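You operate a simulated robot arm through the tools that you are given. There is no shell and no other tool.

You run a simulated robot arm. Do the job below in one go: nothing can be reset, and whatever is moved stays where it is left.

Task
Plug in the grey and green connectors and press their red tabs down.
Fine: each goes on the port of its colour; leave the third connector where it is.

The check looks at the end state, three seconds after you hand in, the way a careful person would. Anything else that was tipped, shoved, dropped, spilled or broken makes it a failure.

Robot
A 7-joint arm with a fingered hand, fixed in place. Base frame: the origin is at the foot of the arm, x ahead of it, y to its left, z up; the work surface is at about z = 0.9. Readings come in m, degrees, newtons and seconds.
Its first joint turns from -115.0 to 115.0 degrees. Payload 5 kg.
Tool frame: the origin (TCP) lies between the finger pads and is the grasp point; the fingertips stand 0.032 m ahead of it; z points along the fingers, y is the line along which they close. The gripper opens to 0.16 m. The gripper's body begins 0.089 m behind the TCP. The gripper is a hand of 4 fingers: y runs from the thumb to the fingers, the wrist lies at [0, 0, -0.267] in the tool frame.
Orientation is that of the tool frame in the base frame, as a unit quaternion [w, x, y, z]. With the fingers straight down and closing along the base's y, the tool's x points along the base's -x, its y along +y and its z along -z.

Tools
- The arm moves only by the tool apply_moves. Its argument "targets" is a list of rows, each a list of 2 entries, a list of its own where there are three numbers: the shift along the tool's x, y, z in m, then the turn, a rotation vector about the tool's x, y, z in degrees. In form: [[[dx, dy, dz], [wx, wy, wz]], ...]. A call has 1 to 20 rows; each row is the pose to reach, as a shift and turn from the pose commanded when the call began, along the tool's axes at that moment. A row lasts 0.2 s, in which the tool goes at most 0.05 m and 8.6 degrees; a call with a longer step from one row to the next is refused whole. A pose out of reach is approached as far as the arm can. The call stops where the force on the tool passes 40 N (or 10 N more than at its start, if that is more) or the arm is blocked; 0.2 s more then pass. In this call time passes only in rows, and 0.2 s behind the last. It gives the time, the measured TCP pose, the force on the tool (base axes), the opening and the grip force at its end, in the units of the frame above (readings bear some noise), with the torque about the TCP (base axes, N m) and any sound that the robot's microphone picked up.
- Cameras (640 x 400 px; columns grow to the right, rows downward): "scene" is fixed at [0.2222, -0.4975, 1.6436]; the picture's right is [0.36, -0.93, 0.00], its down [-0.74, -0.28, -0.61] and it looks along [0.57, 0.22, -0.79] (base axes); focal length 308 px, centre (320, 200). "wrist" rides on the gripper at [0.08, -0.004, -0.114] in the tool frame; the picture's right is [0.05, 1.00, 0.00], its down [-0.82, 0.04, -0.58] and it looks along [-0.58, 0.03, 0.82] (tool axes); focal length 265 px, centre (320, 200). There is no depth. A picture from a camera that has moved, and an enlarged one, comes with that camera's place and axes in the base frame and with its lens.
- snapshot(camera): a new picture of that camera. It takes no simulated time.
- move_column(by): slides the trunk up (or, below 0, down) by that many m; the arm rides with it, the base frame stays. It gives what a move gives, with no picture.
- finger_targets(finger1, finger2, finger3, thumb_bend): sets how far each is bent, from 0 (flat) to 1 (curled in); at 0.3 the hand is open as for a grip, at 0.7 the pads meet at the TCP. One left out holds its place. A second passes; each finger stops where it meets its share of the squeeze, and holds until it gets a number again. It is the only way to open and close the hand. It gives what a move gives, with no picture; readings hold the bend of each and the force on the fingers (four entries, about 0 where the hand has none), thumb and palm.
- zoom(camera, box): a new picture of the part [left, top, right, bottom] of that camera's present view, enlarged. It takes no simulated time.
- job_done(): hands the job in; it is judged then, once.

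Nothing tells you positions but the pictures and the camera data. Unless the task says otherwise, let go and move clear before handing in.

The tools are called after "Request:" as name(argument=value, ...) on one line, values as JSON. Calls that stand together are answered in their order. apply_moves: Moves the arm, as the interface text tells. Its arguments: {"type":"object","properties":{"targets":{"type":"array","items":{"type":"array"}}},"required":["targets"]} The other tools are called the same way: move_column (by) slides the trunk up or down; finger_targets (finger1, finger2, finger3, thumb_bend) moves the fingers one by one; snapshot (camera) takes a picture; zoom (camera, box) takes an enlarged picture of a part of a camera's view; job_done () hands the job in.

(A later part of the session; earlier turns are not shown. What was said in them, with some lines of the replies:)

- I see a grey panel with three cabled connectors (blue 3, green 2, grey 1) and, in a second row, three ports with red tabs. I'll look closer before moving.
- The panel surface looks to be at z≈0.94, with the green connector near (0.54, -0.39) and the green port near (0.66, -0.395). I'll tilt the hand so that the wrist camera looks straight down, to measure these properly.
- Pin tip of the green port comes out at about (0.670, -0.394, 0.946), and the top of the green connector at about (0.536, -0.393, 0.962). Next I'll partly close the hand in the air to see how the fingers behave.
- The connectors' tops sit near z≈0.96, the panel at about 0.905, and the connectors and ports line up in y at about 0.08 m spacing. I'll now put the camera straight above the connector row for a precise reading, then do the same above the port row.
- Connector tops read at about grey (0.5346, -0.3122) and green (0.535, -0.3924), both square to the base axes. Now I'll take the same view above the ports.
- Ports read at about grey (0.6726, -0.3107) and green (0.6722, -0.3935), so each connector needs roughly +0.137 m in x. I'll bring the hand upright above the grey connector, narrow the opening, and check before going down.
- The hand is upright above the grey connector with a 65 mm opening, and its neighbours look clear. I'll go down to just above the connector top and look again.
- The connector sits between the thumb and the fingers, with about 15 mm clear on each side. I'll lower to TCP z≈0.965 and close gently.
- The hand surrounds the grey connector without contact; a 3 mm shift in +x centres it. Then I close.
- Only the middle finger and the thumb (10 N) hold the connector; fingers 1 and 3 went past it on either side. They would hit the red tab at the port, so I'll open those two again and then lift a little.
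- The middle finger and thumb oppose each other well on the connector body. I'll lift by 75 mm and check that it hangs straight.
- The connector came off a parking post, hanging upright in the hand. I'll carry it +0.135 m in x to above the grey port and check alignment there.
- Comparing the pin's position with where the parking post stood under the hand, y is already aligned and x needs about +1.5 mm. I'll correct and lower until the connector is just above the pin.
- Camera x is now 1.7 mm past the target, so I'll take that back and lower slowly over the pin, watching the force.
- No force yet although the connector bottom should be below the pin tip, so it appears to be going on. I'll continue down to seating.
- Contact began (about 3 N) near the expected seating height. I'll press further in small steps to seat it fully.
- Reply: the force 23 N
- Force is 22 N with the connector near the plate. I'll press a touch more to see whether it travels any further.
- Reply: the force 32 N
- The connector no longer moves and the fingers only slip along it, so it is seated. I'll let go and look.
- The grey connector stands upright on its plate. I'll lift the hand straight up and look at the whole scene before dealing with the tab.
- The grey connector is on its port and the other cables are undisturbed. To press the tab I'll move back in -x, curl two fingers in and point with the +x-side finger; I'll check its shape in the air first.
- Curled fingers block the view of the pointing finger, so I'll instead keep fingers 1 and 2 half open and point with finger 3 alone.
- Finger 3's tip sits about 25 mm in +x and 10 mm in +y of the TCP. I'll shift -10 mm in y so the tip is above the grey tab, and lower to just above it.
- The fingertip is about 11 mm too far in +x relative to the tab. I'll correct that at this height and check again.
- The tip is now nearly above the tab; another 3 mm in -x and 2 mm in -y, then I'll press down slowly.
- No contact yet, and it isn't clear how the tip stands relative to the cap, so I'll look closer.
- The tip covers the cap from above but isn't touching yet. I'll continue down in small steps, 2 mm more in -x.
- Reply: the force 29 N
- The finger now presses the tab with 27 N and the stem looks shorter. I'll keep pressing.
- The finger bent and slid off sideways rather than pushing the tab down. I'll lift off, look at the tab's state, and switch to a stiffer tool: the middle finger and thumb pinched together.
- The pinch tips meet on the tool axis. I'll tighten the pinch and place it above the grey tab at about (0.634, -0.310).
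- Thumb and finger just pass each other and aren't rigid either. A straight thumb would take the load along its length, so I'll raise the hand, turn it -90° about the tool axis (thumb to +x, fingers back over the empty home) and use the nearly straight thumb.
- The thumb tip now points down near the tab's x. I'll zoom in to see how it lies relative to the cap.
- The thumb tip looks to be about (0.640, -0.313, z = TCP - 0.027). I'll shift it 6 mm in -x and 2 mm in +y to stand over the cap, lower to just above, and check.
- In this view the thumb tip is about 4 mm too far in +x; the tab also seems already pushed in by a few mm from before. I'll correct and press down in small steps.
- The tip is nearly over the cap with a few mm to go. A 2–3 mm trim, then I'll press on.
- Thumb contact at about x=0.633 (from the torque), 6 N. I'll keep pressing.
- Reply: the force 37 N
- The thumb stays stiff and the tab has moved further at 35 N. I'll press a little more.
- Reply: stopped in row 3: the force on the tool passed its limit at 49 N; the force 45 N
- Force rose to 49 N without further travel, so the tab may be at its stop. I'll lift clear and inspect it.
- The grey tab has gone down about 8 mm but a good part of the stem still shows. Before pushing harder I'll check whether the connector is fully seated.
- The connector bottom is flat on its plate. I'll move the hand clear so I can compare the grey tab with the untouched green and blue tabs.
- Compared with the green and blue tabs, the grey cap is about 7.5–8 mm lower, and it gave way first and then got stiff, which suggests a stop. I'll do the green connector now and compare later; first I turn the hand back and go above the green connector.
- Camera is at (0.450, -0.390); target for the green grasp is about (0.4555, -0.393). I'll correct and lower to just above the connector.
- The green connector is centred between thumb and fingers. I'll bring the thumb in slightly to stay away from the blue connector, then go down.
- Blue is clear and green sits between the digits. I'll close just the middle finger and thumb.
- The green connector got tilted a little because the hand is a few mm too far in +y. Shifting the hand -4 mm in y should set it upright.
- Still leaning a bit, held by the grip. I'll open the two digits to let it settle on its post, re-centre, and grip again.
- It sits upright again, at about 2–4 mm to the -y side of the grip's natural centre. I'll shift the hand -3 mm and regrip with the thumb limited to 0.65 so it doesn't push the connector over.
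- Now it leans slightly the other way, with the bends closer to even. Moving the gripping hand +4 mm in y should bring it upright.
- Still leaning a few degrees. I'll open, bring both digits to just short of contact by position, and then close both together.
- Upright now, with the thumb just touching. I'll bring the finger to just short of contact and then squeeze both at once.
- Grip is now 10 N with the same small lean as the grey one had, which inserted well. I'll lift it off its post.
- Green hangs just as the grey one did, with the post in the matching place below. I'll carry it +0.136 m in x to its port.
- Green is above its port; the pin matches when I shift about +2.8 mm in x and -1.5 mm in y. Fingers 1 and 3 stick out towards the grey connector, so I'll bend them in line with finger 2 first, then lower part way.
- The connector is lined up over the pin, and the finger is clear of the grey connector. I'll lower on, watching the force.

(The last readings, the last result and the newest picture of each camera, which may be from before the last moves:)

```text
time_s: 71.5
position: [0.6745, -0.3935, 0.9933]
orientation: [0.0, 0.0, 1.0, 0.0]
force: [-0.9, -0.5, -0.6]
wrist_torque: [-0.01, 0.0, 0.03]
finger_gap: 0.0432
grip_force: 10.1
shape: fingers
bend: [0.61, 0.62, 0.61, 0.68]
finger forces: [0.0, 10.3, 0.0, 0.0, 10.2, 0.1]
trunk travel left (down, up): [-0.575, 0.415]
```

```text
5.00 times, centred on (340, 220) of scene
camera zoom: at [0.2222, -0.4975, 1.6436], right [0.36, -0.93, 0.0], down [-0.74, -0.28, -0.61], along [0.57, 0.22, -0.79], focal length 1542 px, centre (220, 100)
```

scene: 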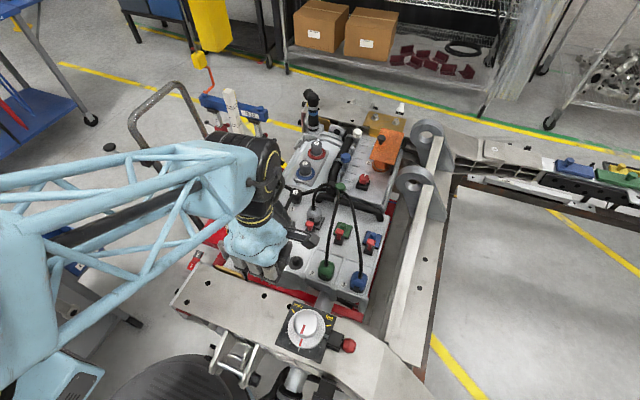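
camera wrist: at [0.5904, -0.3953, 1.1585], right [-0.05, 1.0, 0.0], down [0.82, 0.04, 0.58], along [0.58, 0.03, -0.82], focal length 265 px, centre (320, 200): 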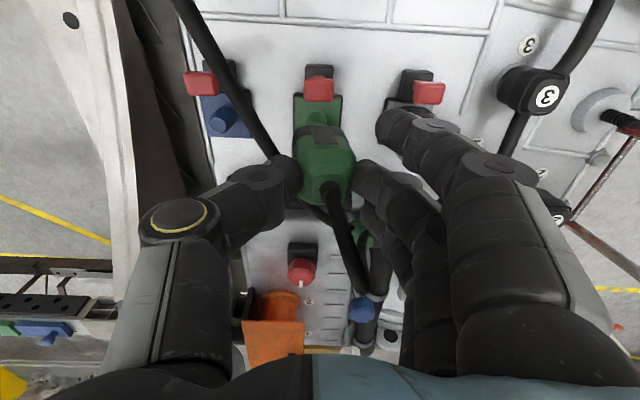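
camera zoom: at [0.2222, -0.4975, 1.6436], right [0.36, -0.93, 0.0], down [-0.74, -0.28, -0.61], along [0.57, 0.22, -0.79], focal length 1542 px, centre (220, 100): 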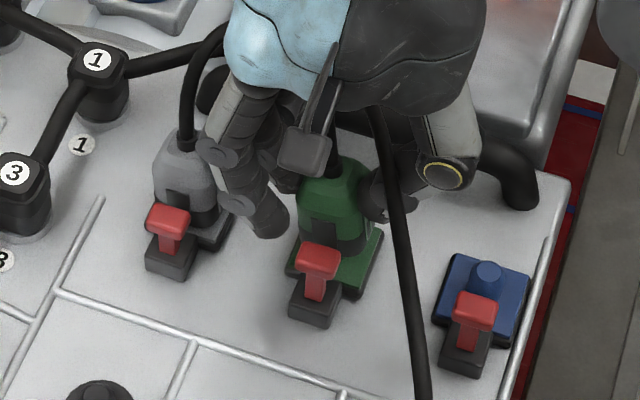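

No force; it is going onto the pin. I'll continue down to seat it.

Request:
apply_moves(targets=[[[0, 0, 0.004], [0, 0, 0]], [[0, 0, 0.008], [0, 0, 0]], [[0, 0, 0.012], [0, 0, 0]], [[0, 0, 0.016], [0, 0, 0]], [[0, 0, 0.02], [0, 0, 0]], [[0, 0, 0.02], [0, 0, 0]]])

Request:
zoom(camera="wrist", box=[220, 80, 420, 280])

Request:
zoom(camera="scene", box=[290, 180, 390, 260])

```text
time_s: 72.9
position: [0.6748, -0.3949, 0.9769]
orientation: [0.001, 0.001, 1.0, 0.0]
force: [1.3, -1.6, 17.7]
wrist_torque: [0.05, -0.01, 0.01]
finger_gap: 0.0421
grip_force: 15.6
shape: fingers
bend: [0.61, 0.63, 0.61, 0.69]
finger forces: [0.1, 12.7, 0.1, 0.1, 17.1, 0.0]
trunk travel left (down, up): [-0.575, 0.415]
```

```text
2.00 times, centred on (320, 180) of wrist
camera zoom: at [0.5932, -0.3985, 1.0897], right [-0.05, 1.0, 0.0], down [0.81, 0.04, 0.58], along [0.58, 0.03, -0.82], focal length 531 px, centre (320, 240)
```

zoom: 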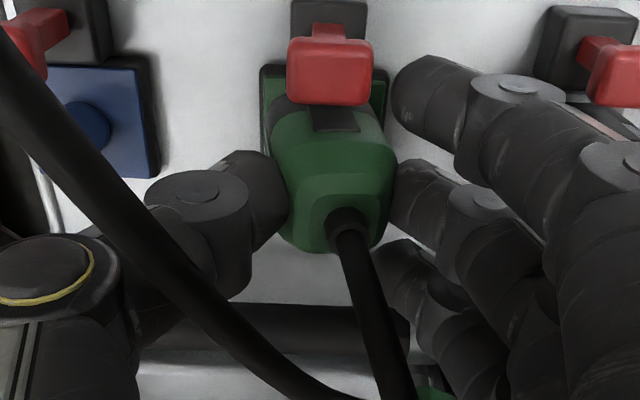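

```text
5.00 times, centred on (340, 220) of scene
camera zoom: at [0.2222, -0.4975, 1.6436], right [0.36, -0.93, 0.0], down [-0.74, -0.28, -0.61], along [0.57, 0.22, -0.79], focal length 1542 px, centre (220, 100)
```

zoom: 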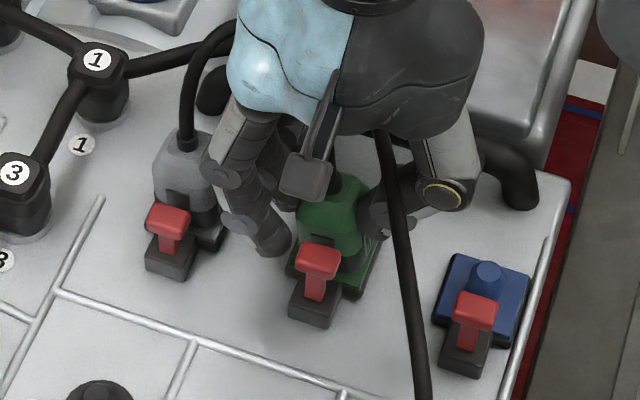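

Contact at the same height as the grey one (17.7 N). I'll press a few mm more to seat it, as I did with grey.

Request:
apply_moves(targets=[[[0, 0, 0.0015], [0, 0, 0]], [[0, 0, 0.003], [0, 0, 0]], [[0, 0, 0.0045], [0, 0, 0]], [[0, 0, 0.006], [0, 0, 0]], [[0, 0, 0.006], [0, 0, 0]]])

Request:
zoom(camera="wrist", box=[220, 80, 420, 280])

```text
time_s: 73.8
position: [0.6753, -0.3987, 0.9733]
orientation: [0.003, 0.0, 1.0, -0.002]
force: [-6.5, -1.5, 24.4]
wrist_torque: [0.09, 0.15, 0.09]
finger_gap: 0.0413
grip_force: 17.3
shape: fingers
bend: [0.61, 0.63, 0.61, 0.7]
finger forces: [0.0, 15.6, 0.0, 0.0, 19.2, 0.0]
trunk travel left (down, up): [-0.575, 0.415]
stopped in row 4: the force on the tool passed its limit at 42 N (the readings are from after the stop); the commanded pose is now the measured one
```

```text
2.00 times, centred on (320, 180) of wrist
camera zoom: at [0.5931, -0.4005, 1.0863], right [-0.05, 1.0, -0.01], down [0.81, 0.04, 0.58], along [0.58, 0.02, -0.81], focal length 531 px, centre (320, 240)
```

zoom: 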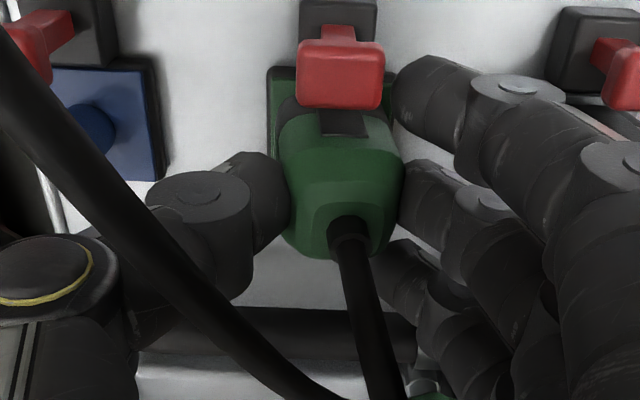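

The push peaked at 42 N and stopped, so it should be seated. I'll let go, opening only a little so as not to touch grey.

Request:
finger_targets(finger2=0.58, thumb_bend=0.58)

Request:
zoom(camera="wrist", box=[220, 80, 420, 280])

Request:
zoom(camera="scene", box=[310, 190, 370, 250])

```text
time_s: 74.8
position: [0.6758, -0.3968, 0.9687]
orientation: [0.001, 0.0, 1.0, -0.001]
force: [-0.6, -0.2, 0.5]
wrist_torque: [0.02, -0.02, 0.0]
finger_gap: 0.057
grip_force: 0.0
shape: fingers
bend: [0.61, 0.57, 0.61, 0.57]
finger forces: [0.0, 0.0, 0.0, 0.1, 0.1, 0.1]
trunk travel left (down, up): [-0.575, 0.415]
```

```text
2.00 times, centred on (320, 180) of wrist
camera zoom: at [0.5944, -0.4002, 1.0837], right [-0.05, 1.0, 0.0], down [0.81, 0.04, 0.58], along [0.58, 0.03, -0.81], focal length 531 px, centre (320, 240)
```

zoom: 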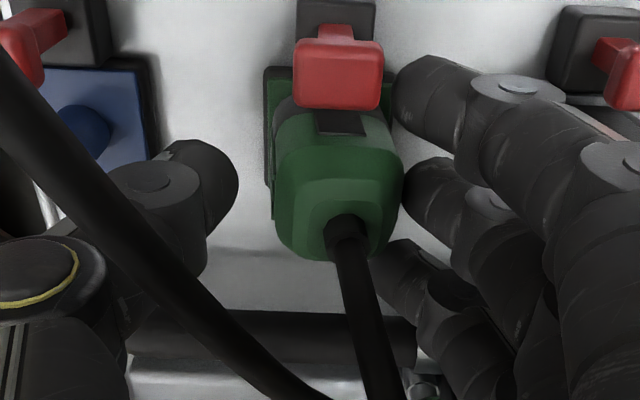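

```text
6.67 times, centred on (340, 220) of scene
camera zoom: at [0.2222, -0.4975, 1.6436], right [0.36, -0.93, 0.0], down [-0.74, -0.28, -0.61], along [0.57, 0.22, -0.79], focal length 2056 px, centre (187, 67)
```

zoom: 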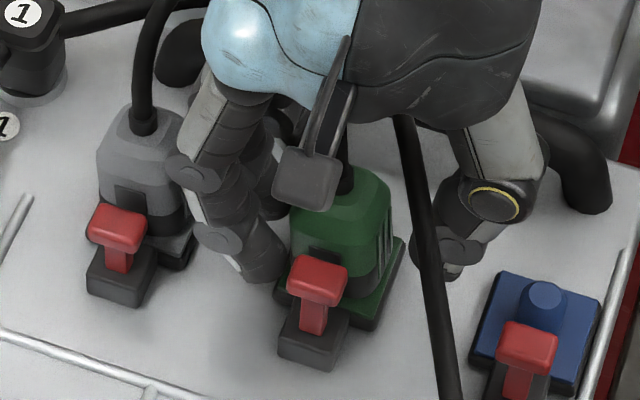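

Green stands on its plate. I'll lift straight up, shifting 3 mm towards +y so that finger 2 doesn't drag on it.

Request:
apply_moves(targets=[[[0, 0.003, -0.004], [0, 0, 0]], [[0, 0.003, -0.015], [0, 0, 0]], [[0, 0.003, -0.04], [0, 0, 0]], [[0, 0.003, -0.07], [0, 0, 0]], [[0, 0.003, -0.11], [0, 0, 0]], [[0, 0.003, -0.13], [0, 0, 0]], [[0, 0.003, -0.13], [0, 0, 0]]])

Request:
zoom(camera="scene", box=[290, 180, 410, 300])

Request:
snapshot(camera="wrist")

```text
time_s: 76.4
position: [0.6766, -0.3927, 1.0978]
orientation: [0.001, -0.001, 1.0, -0.003]
force: [0.3, -0.5, 0.7]
wrist_torque: [-0.02, -0.02, 0.0]
finger_gap: 0.0569
grip_force: 0.0
shape: fingers
bend: [0.61, 0.57, 0.61, 0.57]
finger forces: [0.0, 0.0, 0.0, 0.1, 0.0, 0.1]
trunk travel left (down, up): [-0.575, 0.415]
```

```text
3.33 times, centred on (350, 240) of scene
camera zoom: at [0.2222, -0.4975, 1.6436], right [0.36, -0.93, 0.0], down [-0.74, -0.28, -0.61], along [0.57, 0.22, -0.79], focal length 1028 px, centre (220, 67)
```

zoom: 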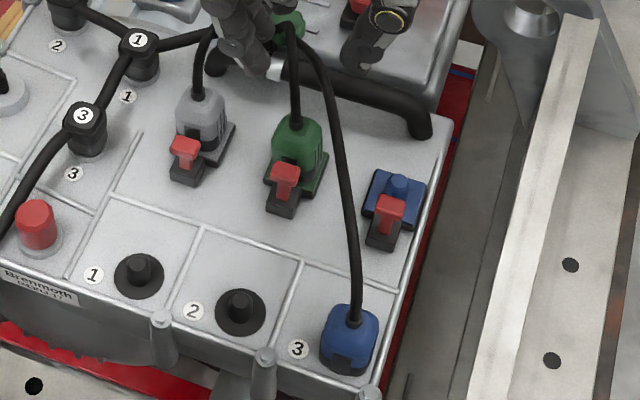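

```text
taken
camera wrist: at [0.5953, -0.3949, 1.212], right [-0.05, 1.0, 0.0], down [0.81, 0.04, 0.58], along [0.58, 0.03, -0.82], focal length 265 px, centre (320, 200)
```

wrist: 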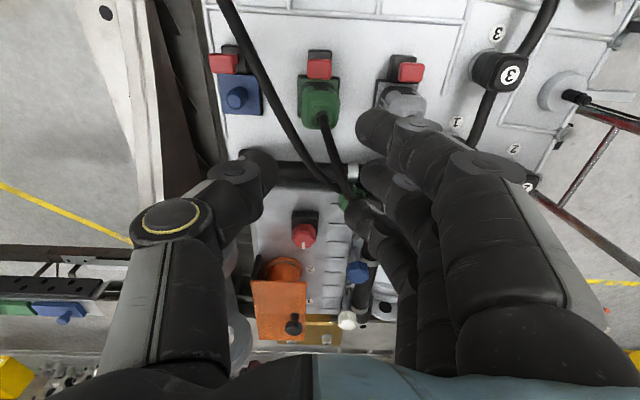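

Both connectors are on, and blue is unmoved. Now the green tab: I'll turn the hand -90° again, with the thumb straight and fingers curled.

Request:
apply_moves(targets=[[[0.01, 0, -0.01], [0, 0, -7]], [[0.023, 0, -0.02], [0, 0, -15]], [[0.036, 0, -0.02], [0, 0, -23]], [[0.049, 0, -0.02], [0, 0, -31]], [[0.062, 0, -0.02], [0, 0, -39]], [[0.075, 0, -0.02], [0, 0, -47]], [[0.088, 0, -0.02], [0, 0, -55]], [[0.1, 0, -0.02], [0, 0, -63]], [[0.112, 0, -0.02], [0, 0, -71]], [[0.125, -0.001, -0.02], [0, 0, -79]], [[0.1386, -0.002, -0.02], [0, 0, -87]], [[0.1386, -0.002, -0.02], [0, 0, -90]], [[0.1386, -0.002, -0.02], [0, 0, -90]]])

Request:
finger_targets(finger1=1.0, finger2=1.0, finger3=1.0, thumb_bend=0.3)

Request:
snapshot(camera="wrist")

Request:
zoom(camera="wrist", box=[80, 60, 280, 260])

```text
time_s: 79.2
position: [0.5367, -0.3968, 1.1191]
orientation: [0.0, 0.708, -0.707, 0.003]
force: [0.2, -0.1, 0.2]
wrist_torque: [0.01, 0.01, -0.01]
finger_gap: 0.0569
grip_force: 0.1
shape: fingers
bend: [0.61, 0.57, 0.61, 0.57]
finger forces: [0.1, 0.0, 0.0, 0.1, 0.0, 0.1]
trunk travel left (down, up): [-0.575, 0.415]
```

```text
time_s: 80.2
position: [0.5349, -0.3954, 1.1212]
orientation: [0.0, -0.707, 0.708, -0.004]
force: [0.0, -0.2, 0.7]
wrist_torque: [0.01, -0.01, 0.0]
finger_gap: 0.0776
grip_force: 0.1
shape: fingers
bend: [1.0, 1.0, 1.0, 0.3]
finger forces: [0.0, 0.0, 0.0, 0.1, 0.1, 0.0]
trunk travel left (down, up): [-0.575, 0.415]
```

```text
taken
camera wrist: at [0.5398, -0.4748, 1.2353], right [-1.0, -0.05, 0.0], down [-0.04, 0.82, 0.57], along [-0.03, 0.57, -0.82], focal length 265 px, centre (320, 200)
```

wrist: 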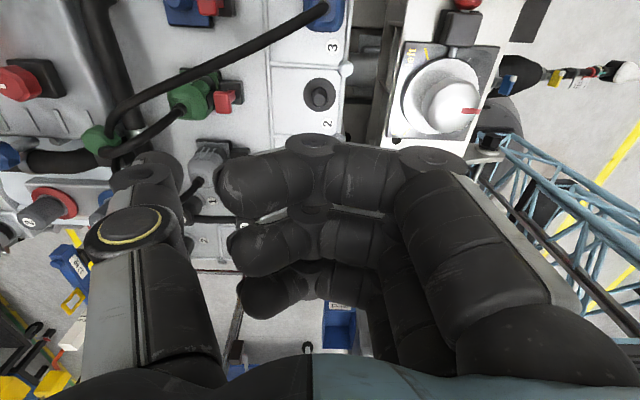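

```text
2.00 times, centred on (180, 160) of wrist
camera zoom: at [0.5398, -0.4748, 1.2353], right [-1.0, -0.05, 0.0], down [-0.04, 0.82, 0.57], along [-0.03, 0.57, -0.82], focal length 531 px, centre (600, 280)
```

zoom: 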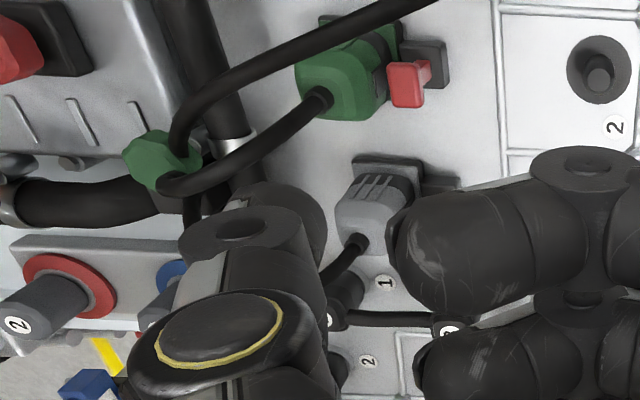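

Green tab is in view to the upper right of the thumb. I'll lower to about 15 mm above contact and check the alignment.

Request:
apply_moves(targets=[[[0, -0.002, 0.03], [0, 0, 0]], [[0, -0.002, 0.06], [0, 0, 0]], [[0, -0.002, 0.09], [0, 0, 0]], [[0, -0.002, 0.118], [0, 0, 0]], [[0, -0.002, 0.118], [0, 0, 0]]])

Request:
zoom(camera="wrist", box=[80, 60, 280, 260])

Request:
zoom(camera="scene", box=[290, 180, 390, 260])

```text
time_s: 81.4
position: [0.541, -0.3951, 1.0034]
orientation: [0.0, -0.706, 0.708, -0.003]
force: [0.4, 0.3, -0.3]
wrist_torque: [0.02, 0.03, 0.01]
finger_gap: 0.0782
grip_force: 0.0
shape: fingers
bend: [1.0, 1.0, 1.0, 0.3]
finger forces: [0.0, 0.0, 0.1, 0.1, 0.1, 0.0]
trunk travel left (down, up): [-0.575, 0.415]
```

```text
2.00 times, centred on (180, 160) of wrist
camera zoom: at [0.5428, -0.4758, 1.1178], right [-1.0, -0.05, 0.0], down [-0.04, 0.82, 0.57], along [-0.03, 0.57, -0.82], focal length 531 px, centre (600, 280)
```

zoom: 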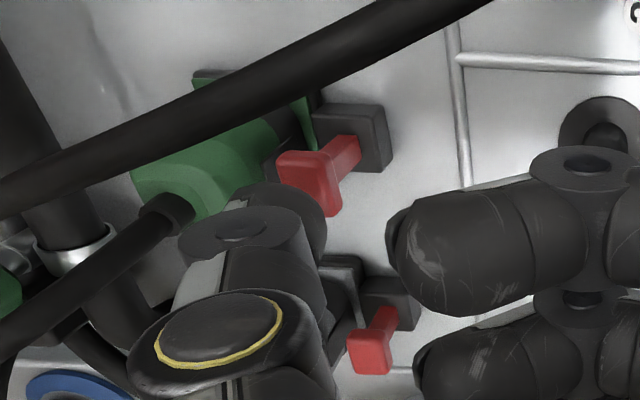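

```text
5.00 times, centred on (340, 220) of scene
camera zoom: at [0.2222, -0.4975, 1.6436], right [0.36, -0.93, 0.0], down [-0.74, -0.28, -0.61], along [0.57, 0.22, -0.79], focal length 1542 px, centre (220, 100)
```

zoom: 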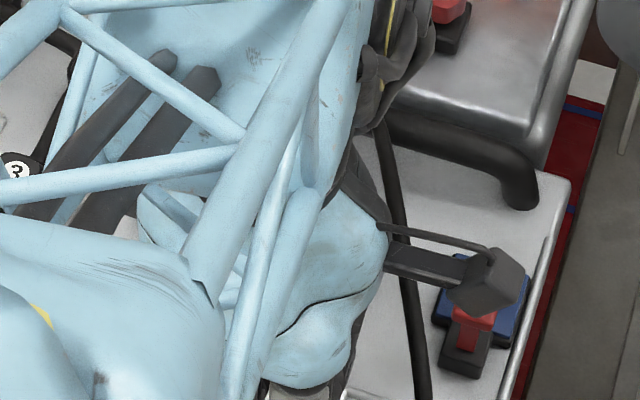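

The tip is nearly over the green cap; I'll trim 3 mm in -x and go down to contact.

Request:
apply_moves(targets=[[[0, 0.003, 0.005], [0, 0, 0]], [[0, 0.003, 0.01], [0, 0, 0]], [[0, 0.003, 0.014], [0, 0, 0]], [[0, 0.003, 0.018], [0, 0, 0]], [[0, 0.003, 0.021], [0, 0, 0]], [[0, 0.003, 0.021], [0, 0, 0]]])

Request:
zoom(camera="wrist", box=[80, 60, 280, 260])

```text
time_s: 82.8
position: [0.5369, -0.3965, 0.9809]
orientation: [0.0, -0.707, 0.708, -0.003]
force: [-0.5, -0.3, -0.6]
wrist_torque: [-0.01, -0.03, -0.02]
finger_gap: 0.0783
grip_force: 0.0
shape: fingers
bend: [1.0, 1.0, 1.0, 0.3]
finger forces: [0.0, 0.2, 0.0, 0.0, 0.0, 0.1]
trunk travel left (down, up): [-0.575, 0.415]
```

```text
2.00 times, centred on (180, 160) of wrist
camera zoom: at [0.5395, -0.4756, 1.0947], right [-1.0, -0.05, 0.0], down [-0.04, 0.82, 0.57], along [-0.03, 0.57, -0.82], focal length 531 px, centre (600, 280)
```

zoom: 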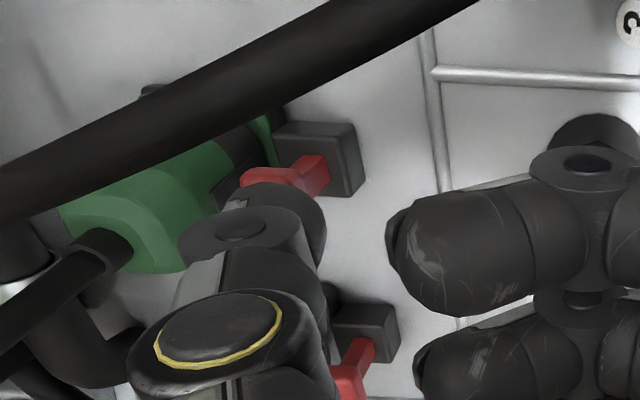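

The view matches the grey press just before contact. I'll press down in steps and record force against height.

Request:
apply_moves(targets=[[[0, 0, 0.002], [0, 0, 0]], [[0, 0, 0.004], [0, 0, 0]], [[0, 0, 0.006], [0, 0, 0]], [[0, 0, 0.006], [0, 0, 0]]])

Request:
zoom(camera="wrist", box=[130, 110, 190, 170])

```text
time_s: 83.8
position: [0.5359, -0.396, 0.975]
orientation: [0.001, -0.707, 0.708, -0.003]
force: [-2.0, -2.1, 8.4]
wrist_torque: [-0.06, -0.68, -0.23]
finger_gap: 0.0786
grip_force: 4.4
shape: fingers
bend: [1.0, 1.0, 1.0, 0.3]
finger forces: [0.1, 0.0, 0.0, 0.1, 8.2, 0.0]
trunk travel left (down, up): [-0.575, 0.415]
```

```text
6.67 times, centred on (160, 140) of wrist
camera zoom: at [0.5387, -0.4748, 1.0896], right [-1.0, -0.05, 0.0], down [-0.04, 0.82, 0.57], along [-0.03, 0.57, -0.82], focal length 1769 px, centre (1387, 600)
```

zoom: 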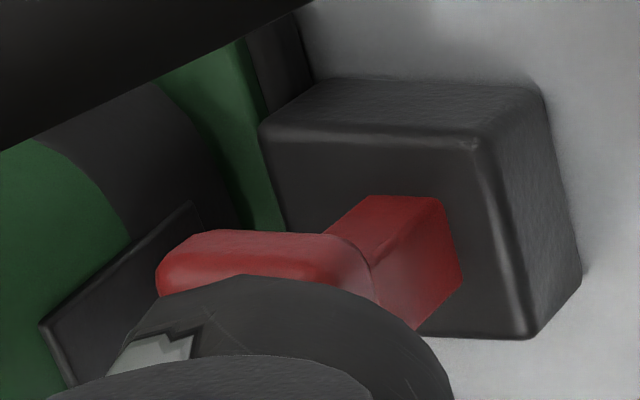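

Request:
apply_moves(targets=[[[0, 0, 0.002], [0, 0, 0]], [[0, 0, 0.004], [0, 0, 0]], [[0, 0, 0.004], [0, 0, 0]]])

Request:
zoom(camera="wrist", box=[130, 110, 190, 170])

```text
time_s: 84.6
position: [0.5352, -0.3958, 0.9727]
orientation: [0.0, -0.707, 0.708, -0.002]
force: [-5.7, -2.6, 18.0]
wrist_torque: [-0.1, -1.54, -0.25]
finger_gap: 0.0789
grip_force: 8.8
shape: fingers
bend: [1.0, 1.0, 1.0, 0.29]
finger forces: [0.0, 0.0, 0.0, 0.0, 17.9, 0.1]
trunk travel left (down, up): [-0.575, 0.415]
```

```text
6.67 times, centred on (160, 140) of wrist
camera zoom: at [0.5382, -0.4748, 1.0867], right [-1.0, -0.05, 0.0], down [-0.04, 0.82, 0.57], along [-0.03, 0.57, -0.82], focal length 1769 px, centre (1387, 600)
```

zoom: 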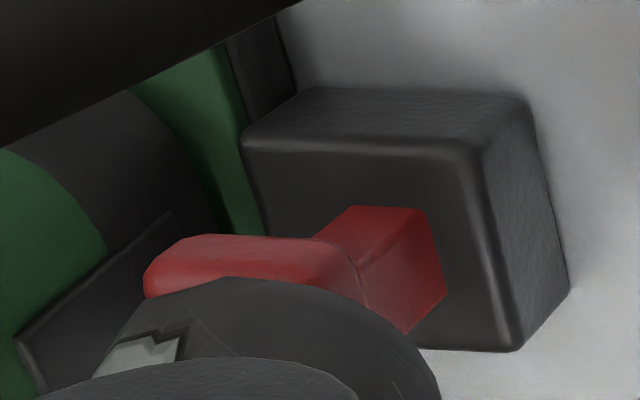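

Request:
apply_moves(targets=[[[0, 0, 0.002], [0, 0, 0]], [[0, 0, 0.004], [0, 0, 0]], [[0, 0, 0.004], [0, 0, 0]]])

Request:
zoom(camera="wrist", box=[130, 110, 190, 170])

```text
time_s: 85.4
position: [0.5357, -0.3961, 0.9675]
orientation: [-0.001, -0.706, 0.708, -0.004]
force: [-11.0, -2.5, 30.7]
wrist_torque: [-0.08, -2.68, -0.28]
finger_gap: 0.0793
grip_force: 15.8
shape: fingers
bend: [1.0, 1.0, 1.0, 0.29]
finger forces: [0.0, 0.0, 0.1, 0.1, 31.0, 0.1]
trunk travel left (down, up): [-0.575, 0.415]
```

```text
6.67 times, centred on (160, 140) of wrist
camera zoom: at [0.5376, -0.4747, 1.0833], right [-1.0, -0.05, -0.01], down [-0.04, 0.82, 0.57], along [-0.02, 0.57, -0.82], focal length 1769 px, centre (1387, 600)
```

zoom: 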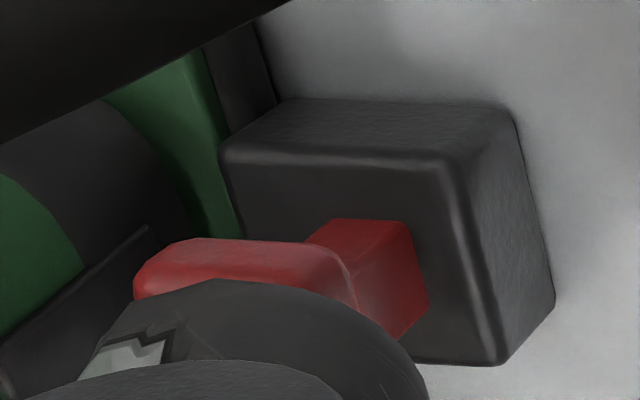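

The tab moves slowly as force rises, perhaps strongly damped. I'll hold this push for a few seconds and see whether it keeps going.

Request:
apply_moves(targets=[[[0, 0, 0.001], [0, 0, 0]], [[0, 0, 0.001], [0, 0, 0]], [[0, 0, 0.001], [0, 0, 0]], [[0, 0, 0.001], [0, 0, 0]], [[0, 0, 0.001], [0, 0, 0]], [[0, 0, 0.001], [0, 0, 0]], [[0, 0, 0.001], [0, 0, 0]], [[0, 0, 0.001], [0, 0, 0]], [[0, 0, 0.001], [0, 0, 0]], [[0, 0, 0.001], [0, 0, 0]], [[0, 0, 0.001], [0, 0, 0]], [[0, 0, 0.001], [0, 0, 0]]])

Request:
zoom(camera="wrist", box=[130, 110, 190, 170])

```text
time_s: 88.0
position: [0.5352, -0.3962, 0.9662]
orientation: [0.001, -0.707, 0.708, -0.002]
force: [-12.9, -7.6, 36.7]
wrist_torque: [-0.22, -3.17, -0.68]
finger_gap: 0.0793
grip_force: 19.0
shape: fingers
bend: [1.0, 1.0, 1.0, 0.29]
finger forces: [0.1, 0.1, 0.0, 0.0, 36.8, 0.0]
trunk travel left (down, up): [-0.575, 0.415]
```

```text
6.67 times, centred on (160, 140) of wrist
camera zoom: at [0.5374, -0.4745, 1.0819], right [-1.0, -0.05, -0.01], down [-0.04, 0.82, 0.57], along [-0.02, 0.57, -0.82], focal length 1769 px, centre (1387, 600)
```

zoom: 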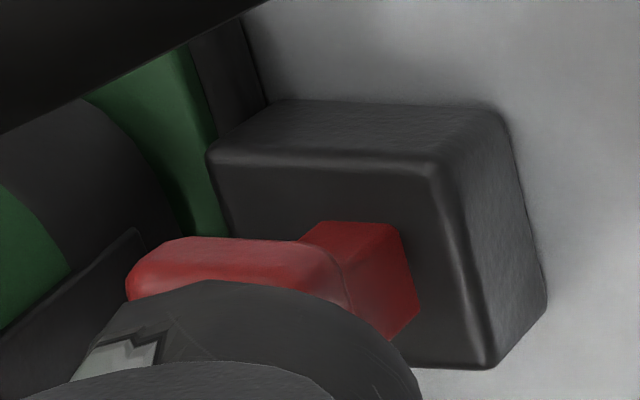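

The force holds steady without creep, so the tab seems to be at its stop. I'll lift off and compare the green and grey tabs with the untouched blue one.

Request:
apply_moves(targets=[[[0, 0, -0.01], [0, 0, 0]], [[0, 0.01, -0.04], [0, 0, 0]], [[0, 0.04, -0.08], [0, 0, 0]], [[-0.04, 0.07, -0.11], [0, 0, 0]], [[-0.08, 0.09, -0.13], [0, 0, 0]], [[-0.12, 0.09, -0.15], [0, 0, 0]], [[-0.16, 0.09, -0.17], [0, 0, 0]], [[-0.2, 0.09, -0.18], [0, 0, 0]], [[-0.2, 0.09, -0.18], [0, 0, 0]]])

Request:
zoom(camera="scene", box=[300, 205, 340, 235])

Request:
zoom(camera="scene", box=[330, 215, 370, 245])

Request:
zoom(camera="scene", box=[280, 180, 400, 300])

```text
refused: row 4 steps farther than a row can; nothing moved
```

```text
13.33 times, centred on (320, 220) of scene
camera zoom: at [0.2222, -0.4975, 1.6436], right [0.36, -0.93, 0.0], down [-0.74, -0.28, -0.61], along [0.57, 0.22, -0.79], focal length 4111 px, centre (320, -67)
```

zoom: 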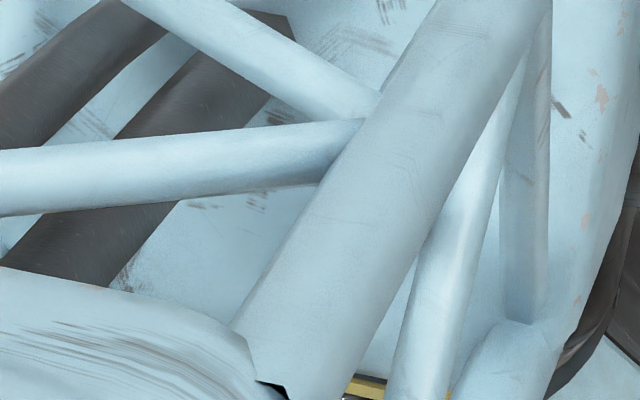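

```text
13.33 times, centred on (350, 230) of scene
camera zoom: at [0.2222, -0.4975, 1.6436], right [0.36, -0.93, 0.0], down [-0.74, -0.28, -0.61], along [0.57, 0.22, -0.79], focal length 4111 px, centre (-80, -200)
```

zoom: 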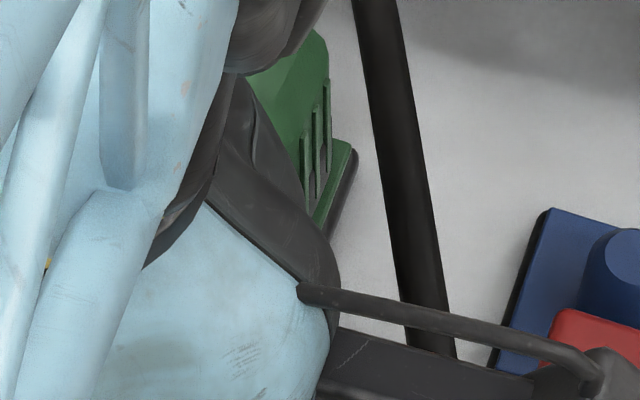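

```text
3.33 times, centred on (340, 240) of scene
camera zoom: at [0.2222, -0.4975, 1.6436], right [0.36, -0.93, 0.0], down [-0.74, -0.28, -0.61], along [0.57, 0.22, -0.79], focal length 1028 px, centre (253, 67)
```

zoom: 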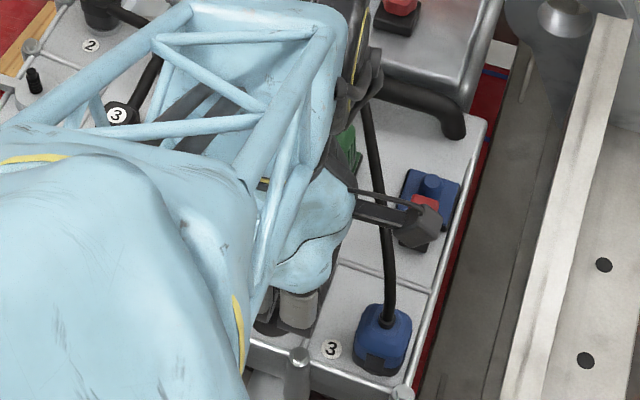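

That call was refused for too long a step; I'll repeat it with shorter ones, straight up first.

Request:
apply_moves(targets=[[[0, 0, -0.01], [0, 0, 0]], [[0, 0, -0.04], [0, 0, 0]], [[0, 0, -0.08], [0, 0, 0]], [[0, 0, -0.12], [0, 0, 0]], [[0, 0.03, -0.15], [0, 0, 0]], [[0, 0.06, -0.17], [0, 0, 0]], [[-0.03, 0.09, -0.17], [0, 0, 0]], [[-0.07, 0.09, -0.18], [0, 0, 0]], [[-0.11, 0.09, -0.18], [0, 0, 0]], [[-0.15, 0.09, -0.18], [0, 0, 0]], [[-0.19, 0.09, -0.18], [0, 0, 0]], [[-0.19, 0.09, -0.18], [0, 0, 0]]])

Request:
zoom(camera="scene", box=[300, 205, 340, 235])

Request:
zoom(camera="scene", box=[330, 215, 370, 245])

Request:
zoom(camera="scene", box=[280, 180, 400, 300])

```text
time_s: 90.6
position: [0.4452, -0.205, 1.1444]
orientation: [0.0, -0.706, 0.708, -0.002]
force: [0.4, -0.4, -0.3]
wrist_torque: [0.04, 0.03, 0.01]
finger_gap: 0.0782
grip_force: 0.2
shape: fingers
bend: [1.0, 1.0, 1.0, 0.3]
finger forces: [0.0, 0.0, 0.1, 0.0, 0.0, 0.0]
trunk travel left (down, up): [-0.575, 0.415]
```

```text
13.33 times, centred on (320, 220) of scene
camera zoom: at [0.2222, -0.4975, 1.6436], right [0.36, -0.93, 0.0], down [-0.74, -0.28, -0.61], along [0.57, 0.22, -0.79], focal length 4111 px, centre (320, -67)
```

zoom: 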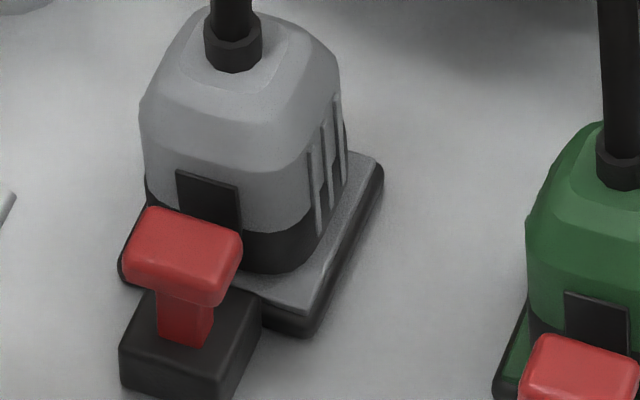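

```text
13.33 times, centred on (350, 230) of scene
camera zoom: at [0.2222, -0.4975, 1.6436], right [0.36, -0.93, 0.0], down [-0.74, -0.28, -0.61], along [0.57, 0.22, -0.79], focal length 4111 px, centre (-80, -200)
```

zoom: 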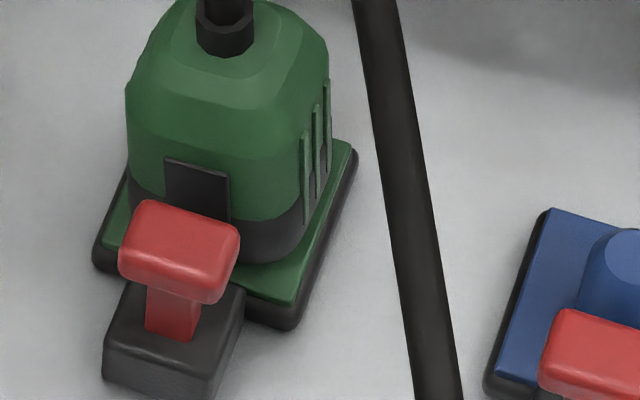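

```text
3.33 times, centred on (340, 240) of scene
camera zoom: at [0.2222, -0.4975, 1.6436], right [0.36, -0.93, 0.0], down [-0.74, -0.28, -0.61], along [0.57, 0.22, -0.79], focal length 1028 px, centre (253, 67)
```

zoom: 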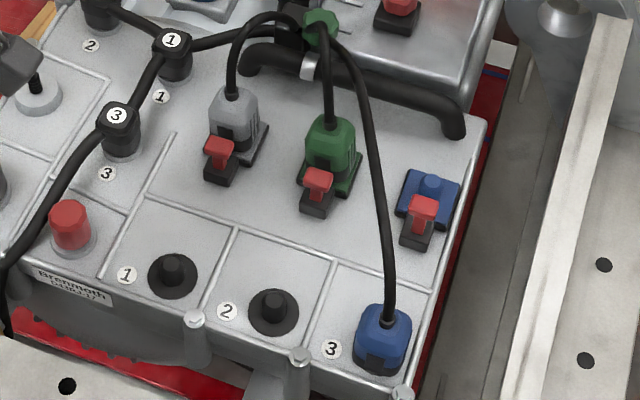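

Both tabs now sit about 8 mm lower than before (the same travel despite different push forces), and both stay down; blue is untouched at home. One last look from the wrist camera at the seating before handing in.

Request:
snapshot(camera="wrist")

Request:
zoom(camera="scene", box=[322, 205, 362, 240])

Request:
snapshot(camera="scene")

```text
taken
camera wrist: at [0.4486, -0.2835, 1.2583], right [-1.0, -0.05, 0.0], down [-0.04, 0.82, 0.57], along [-0.03, 0.57, -0.82], focal length 265 px, centre (320, 200)
```

wrist: 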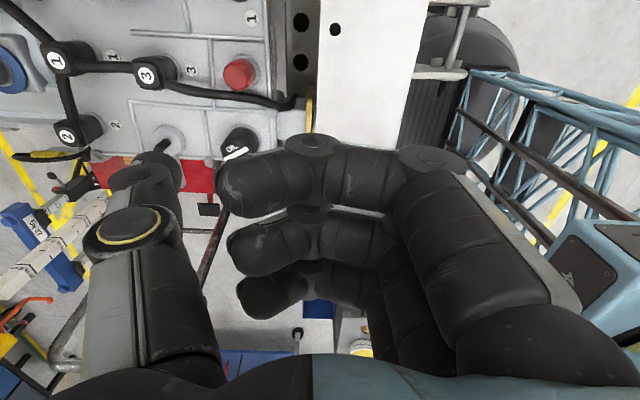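

```text
11.43 times, centred on (342, 222) of scene
camera zoom: at [0.2222, -0.4975, 1.6436], right [0.36, -0.93, 0.0], down [-0.74, -0.28, -0.61], along [0.57, 0.22, -0.79], focal length 3524 px, centre (69, -57)
```

zoom: 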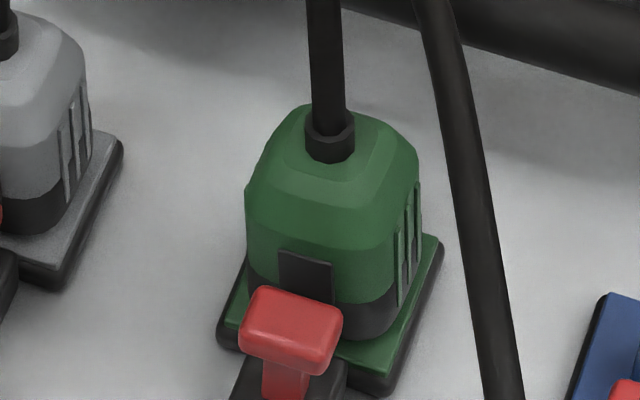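

```text
taken
```

scene: 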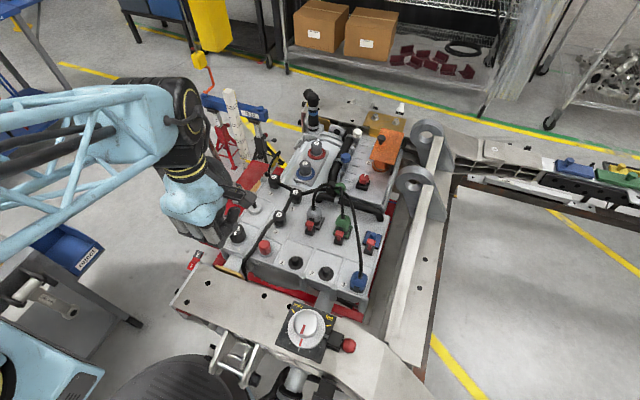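

Grey and green are plugged into the ports of their colours with both red tabs pressed to their stops. The blue connector is still on its post, nothing else looks disturbed, and the hand is clear, so I'm handing the job in.

Request:
job_done()

```text
The job is handed in.
```

I plugged the grey and green connectors into the ports of their own colours and pressed both red tabs down. The job is handed in.

- **Seating:** both connectors sit flat on their port plates. I pushed each one down until it would go no further (31 N peak for grey, 42 N for green).
- **Tabs:** each tab went down about 8 mm and stayed there. I take that to be the end stop, because both stopped at the same depth under different pushes (up to 49 N on grey, 37 N on green). About 12 mm of red stem still shows, and I heard no click, so I couldn't confirm that they latched.
- **Everything else:** the blue connector is still on its post, and I saw nothing else moved. The hand is clear of the panel.
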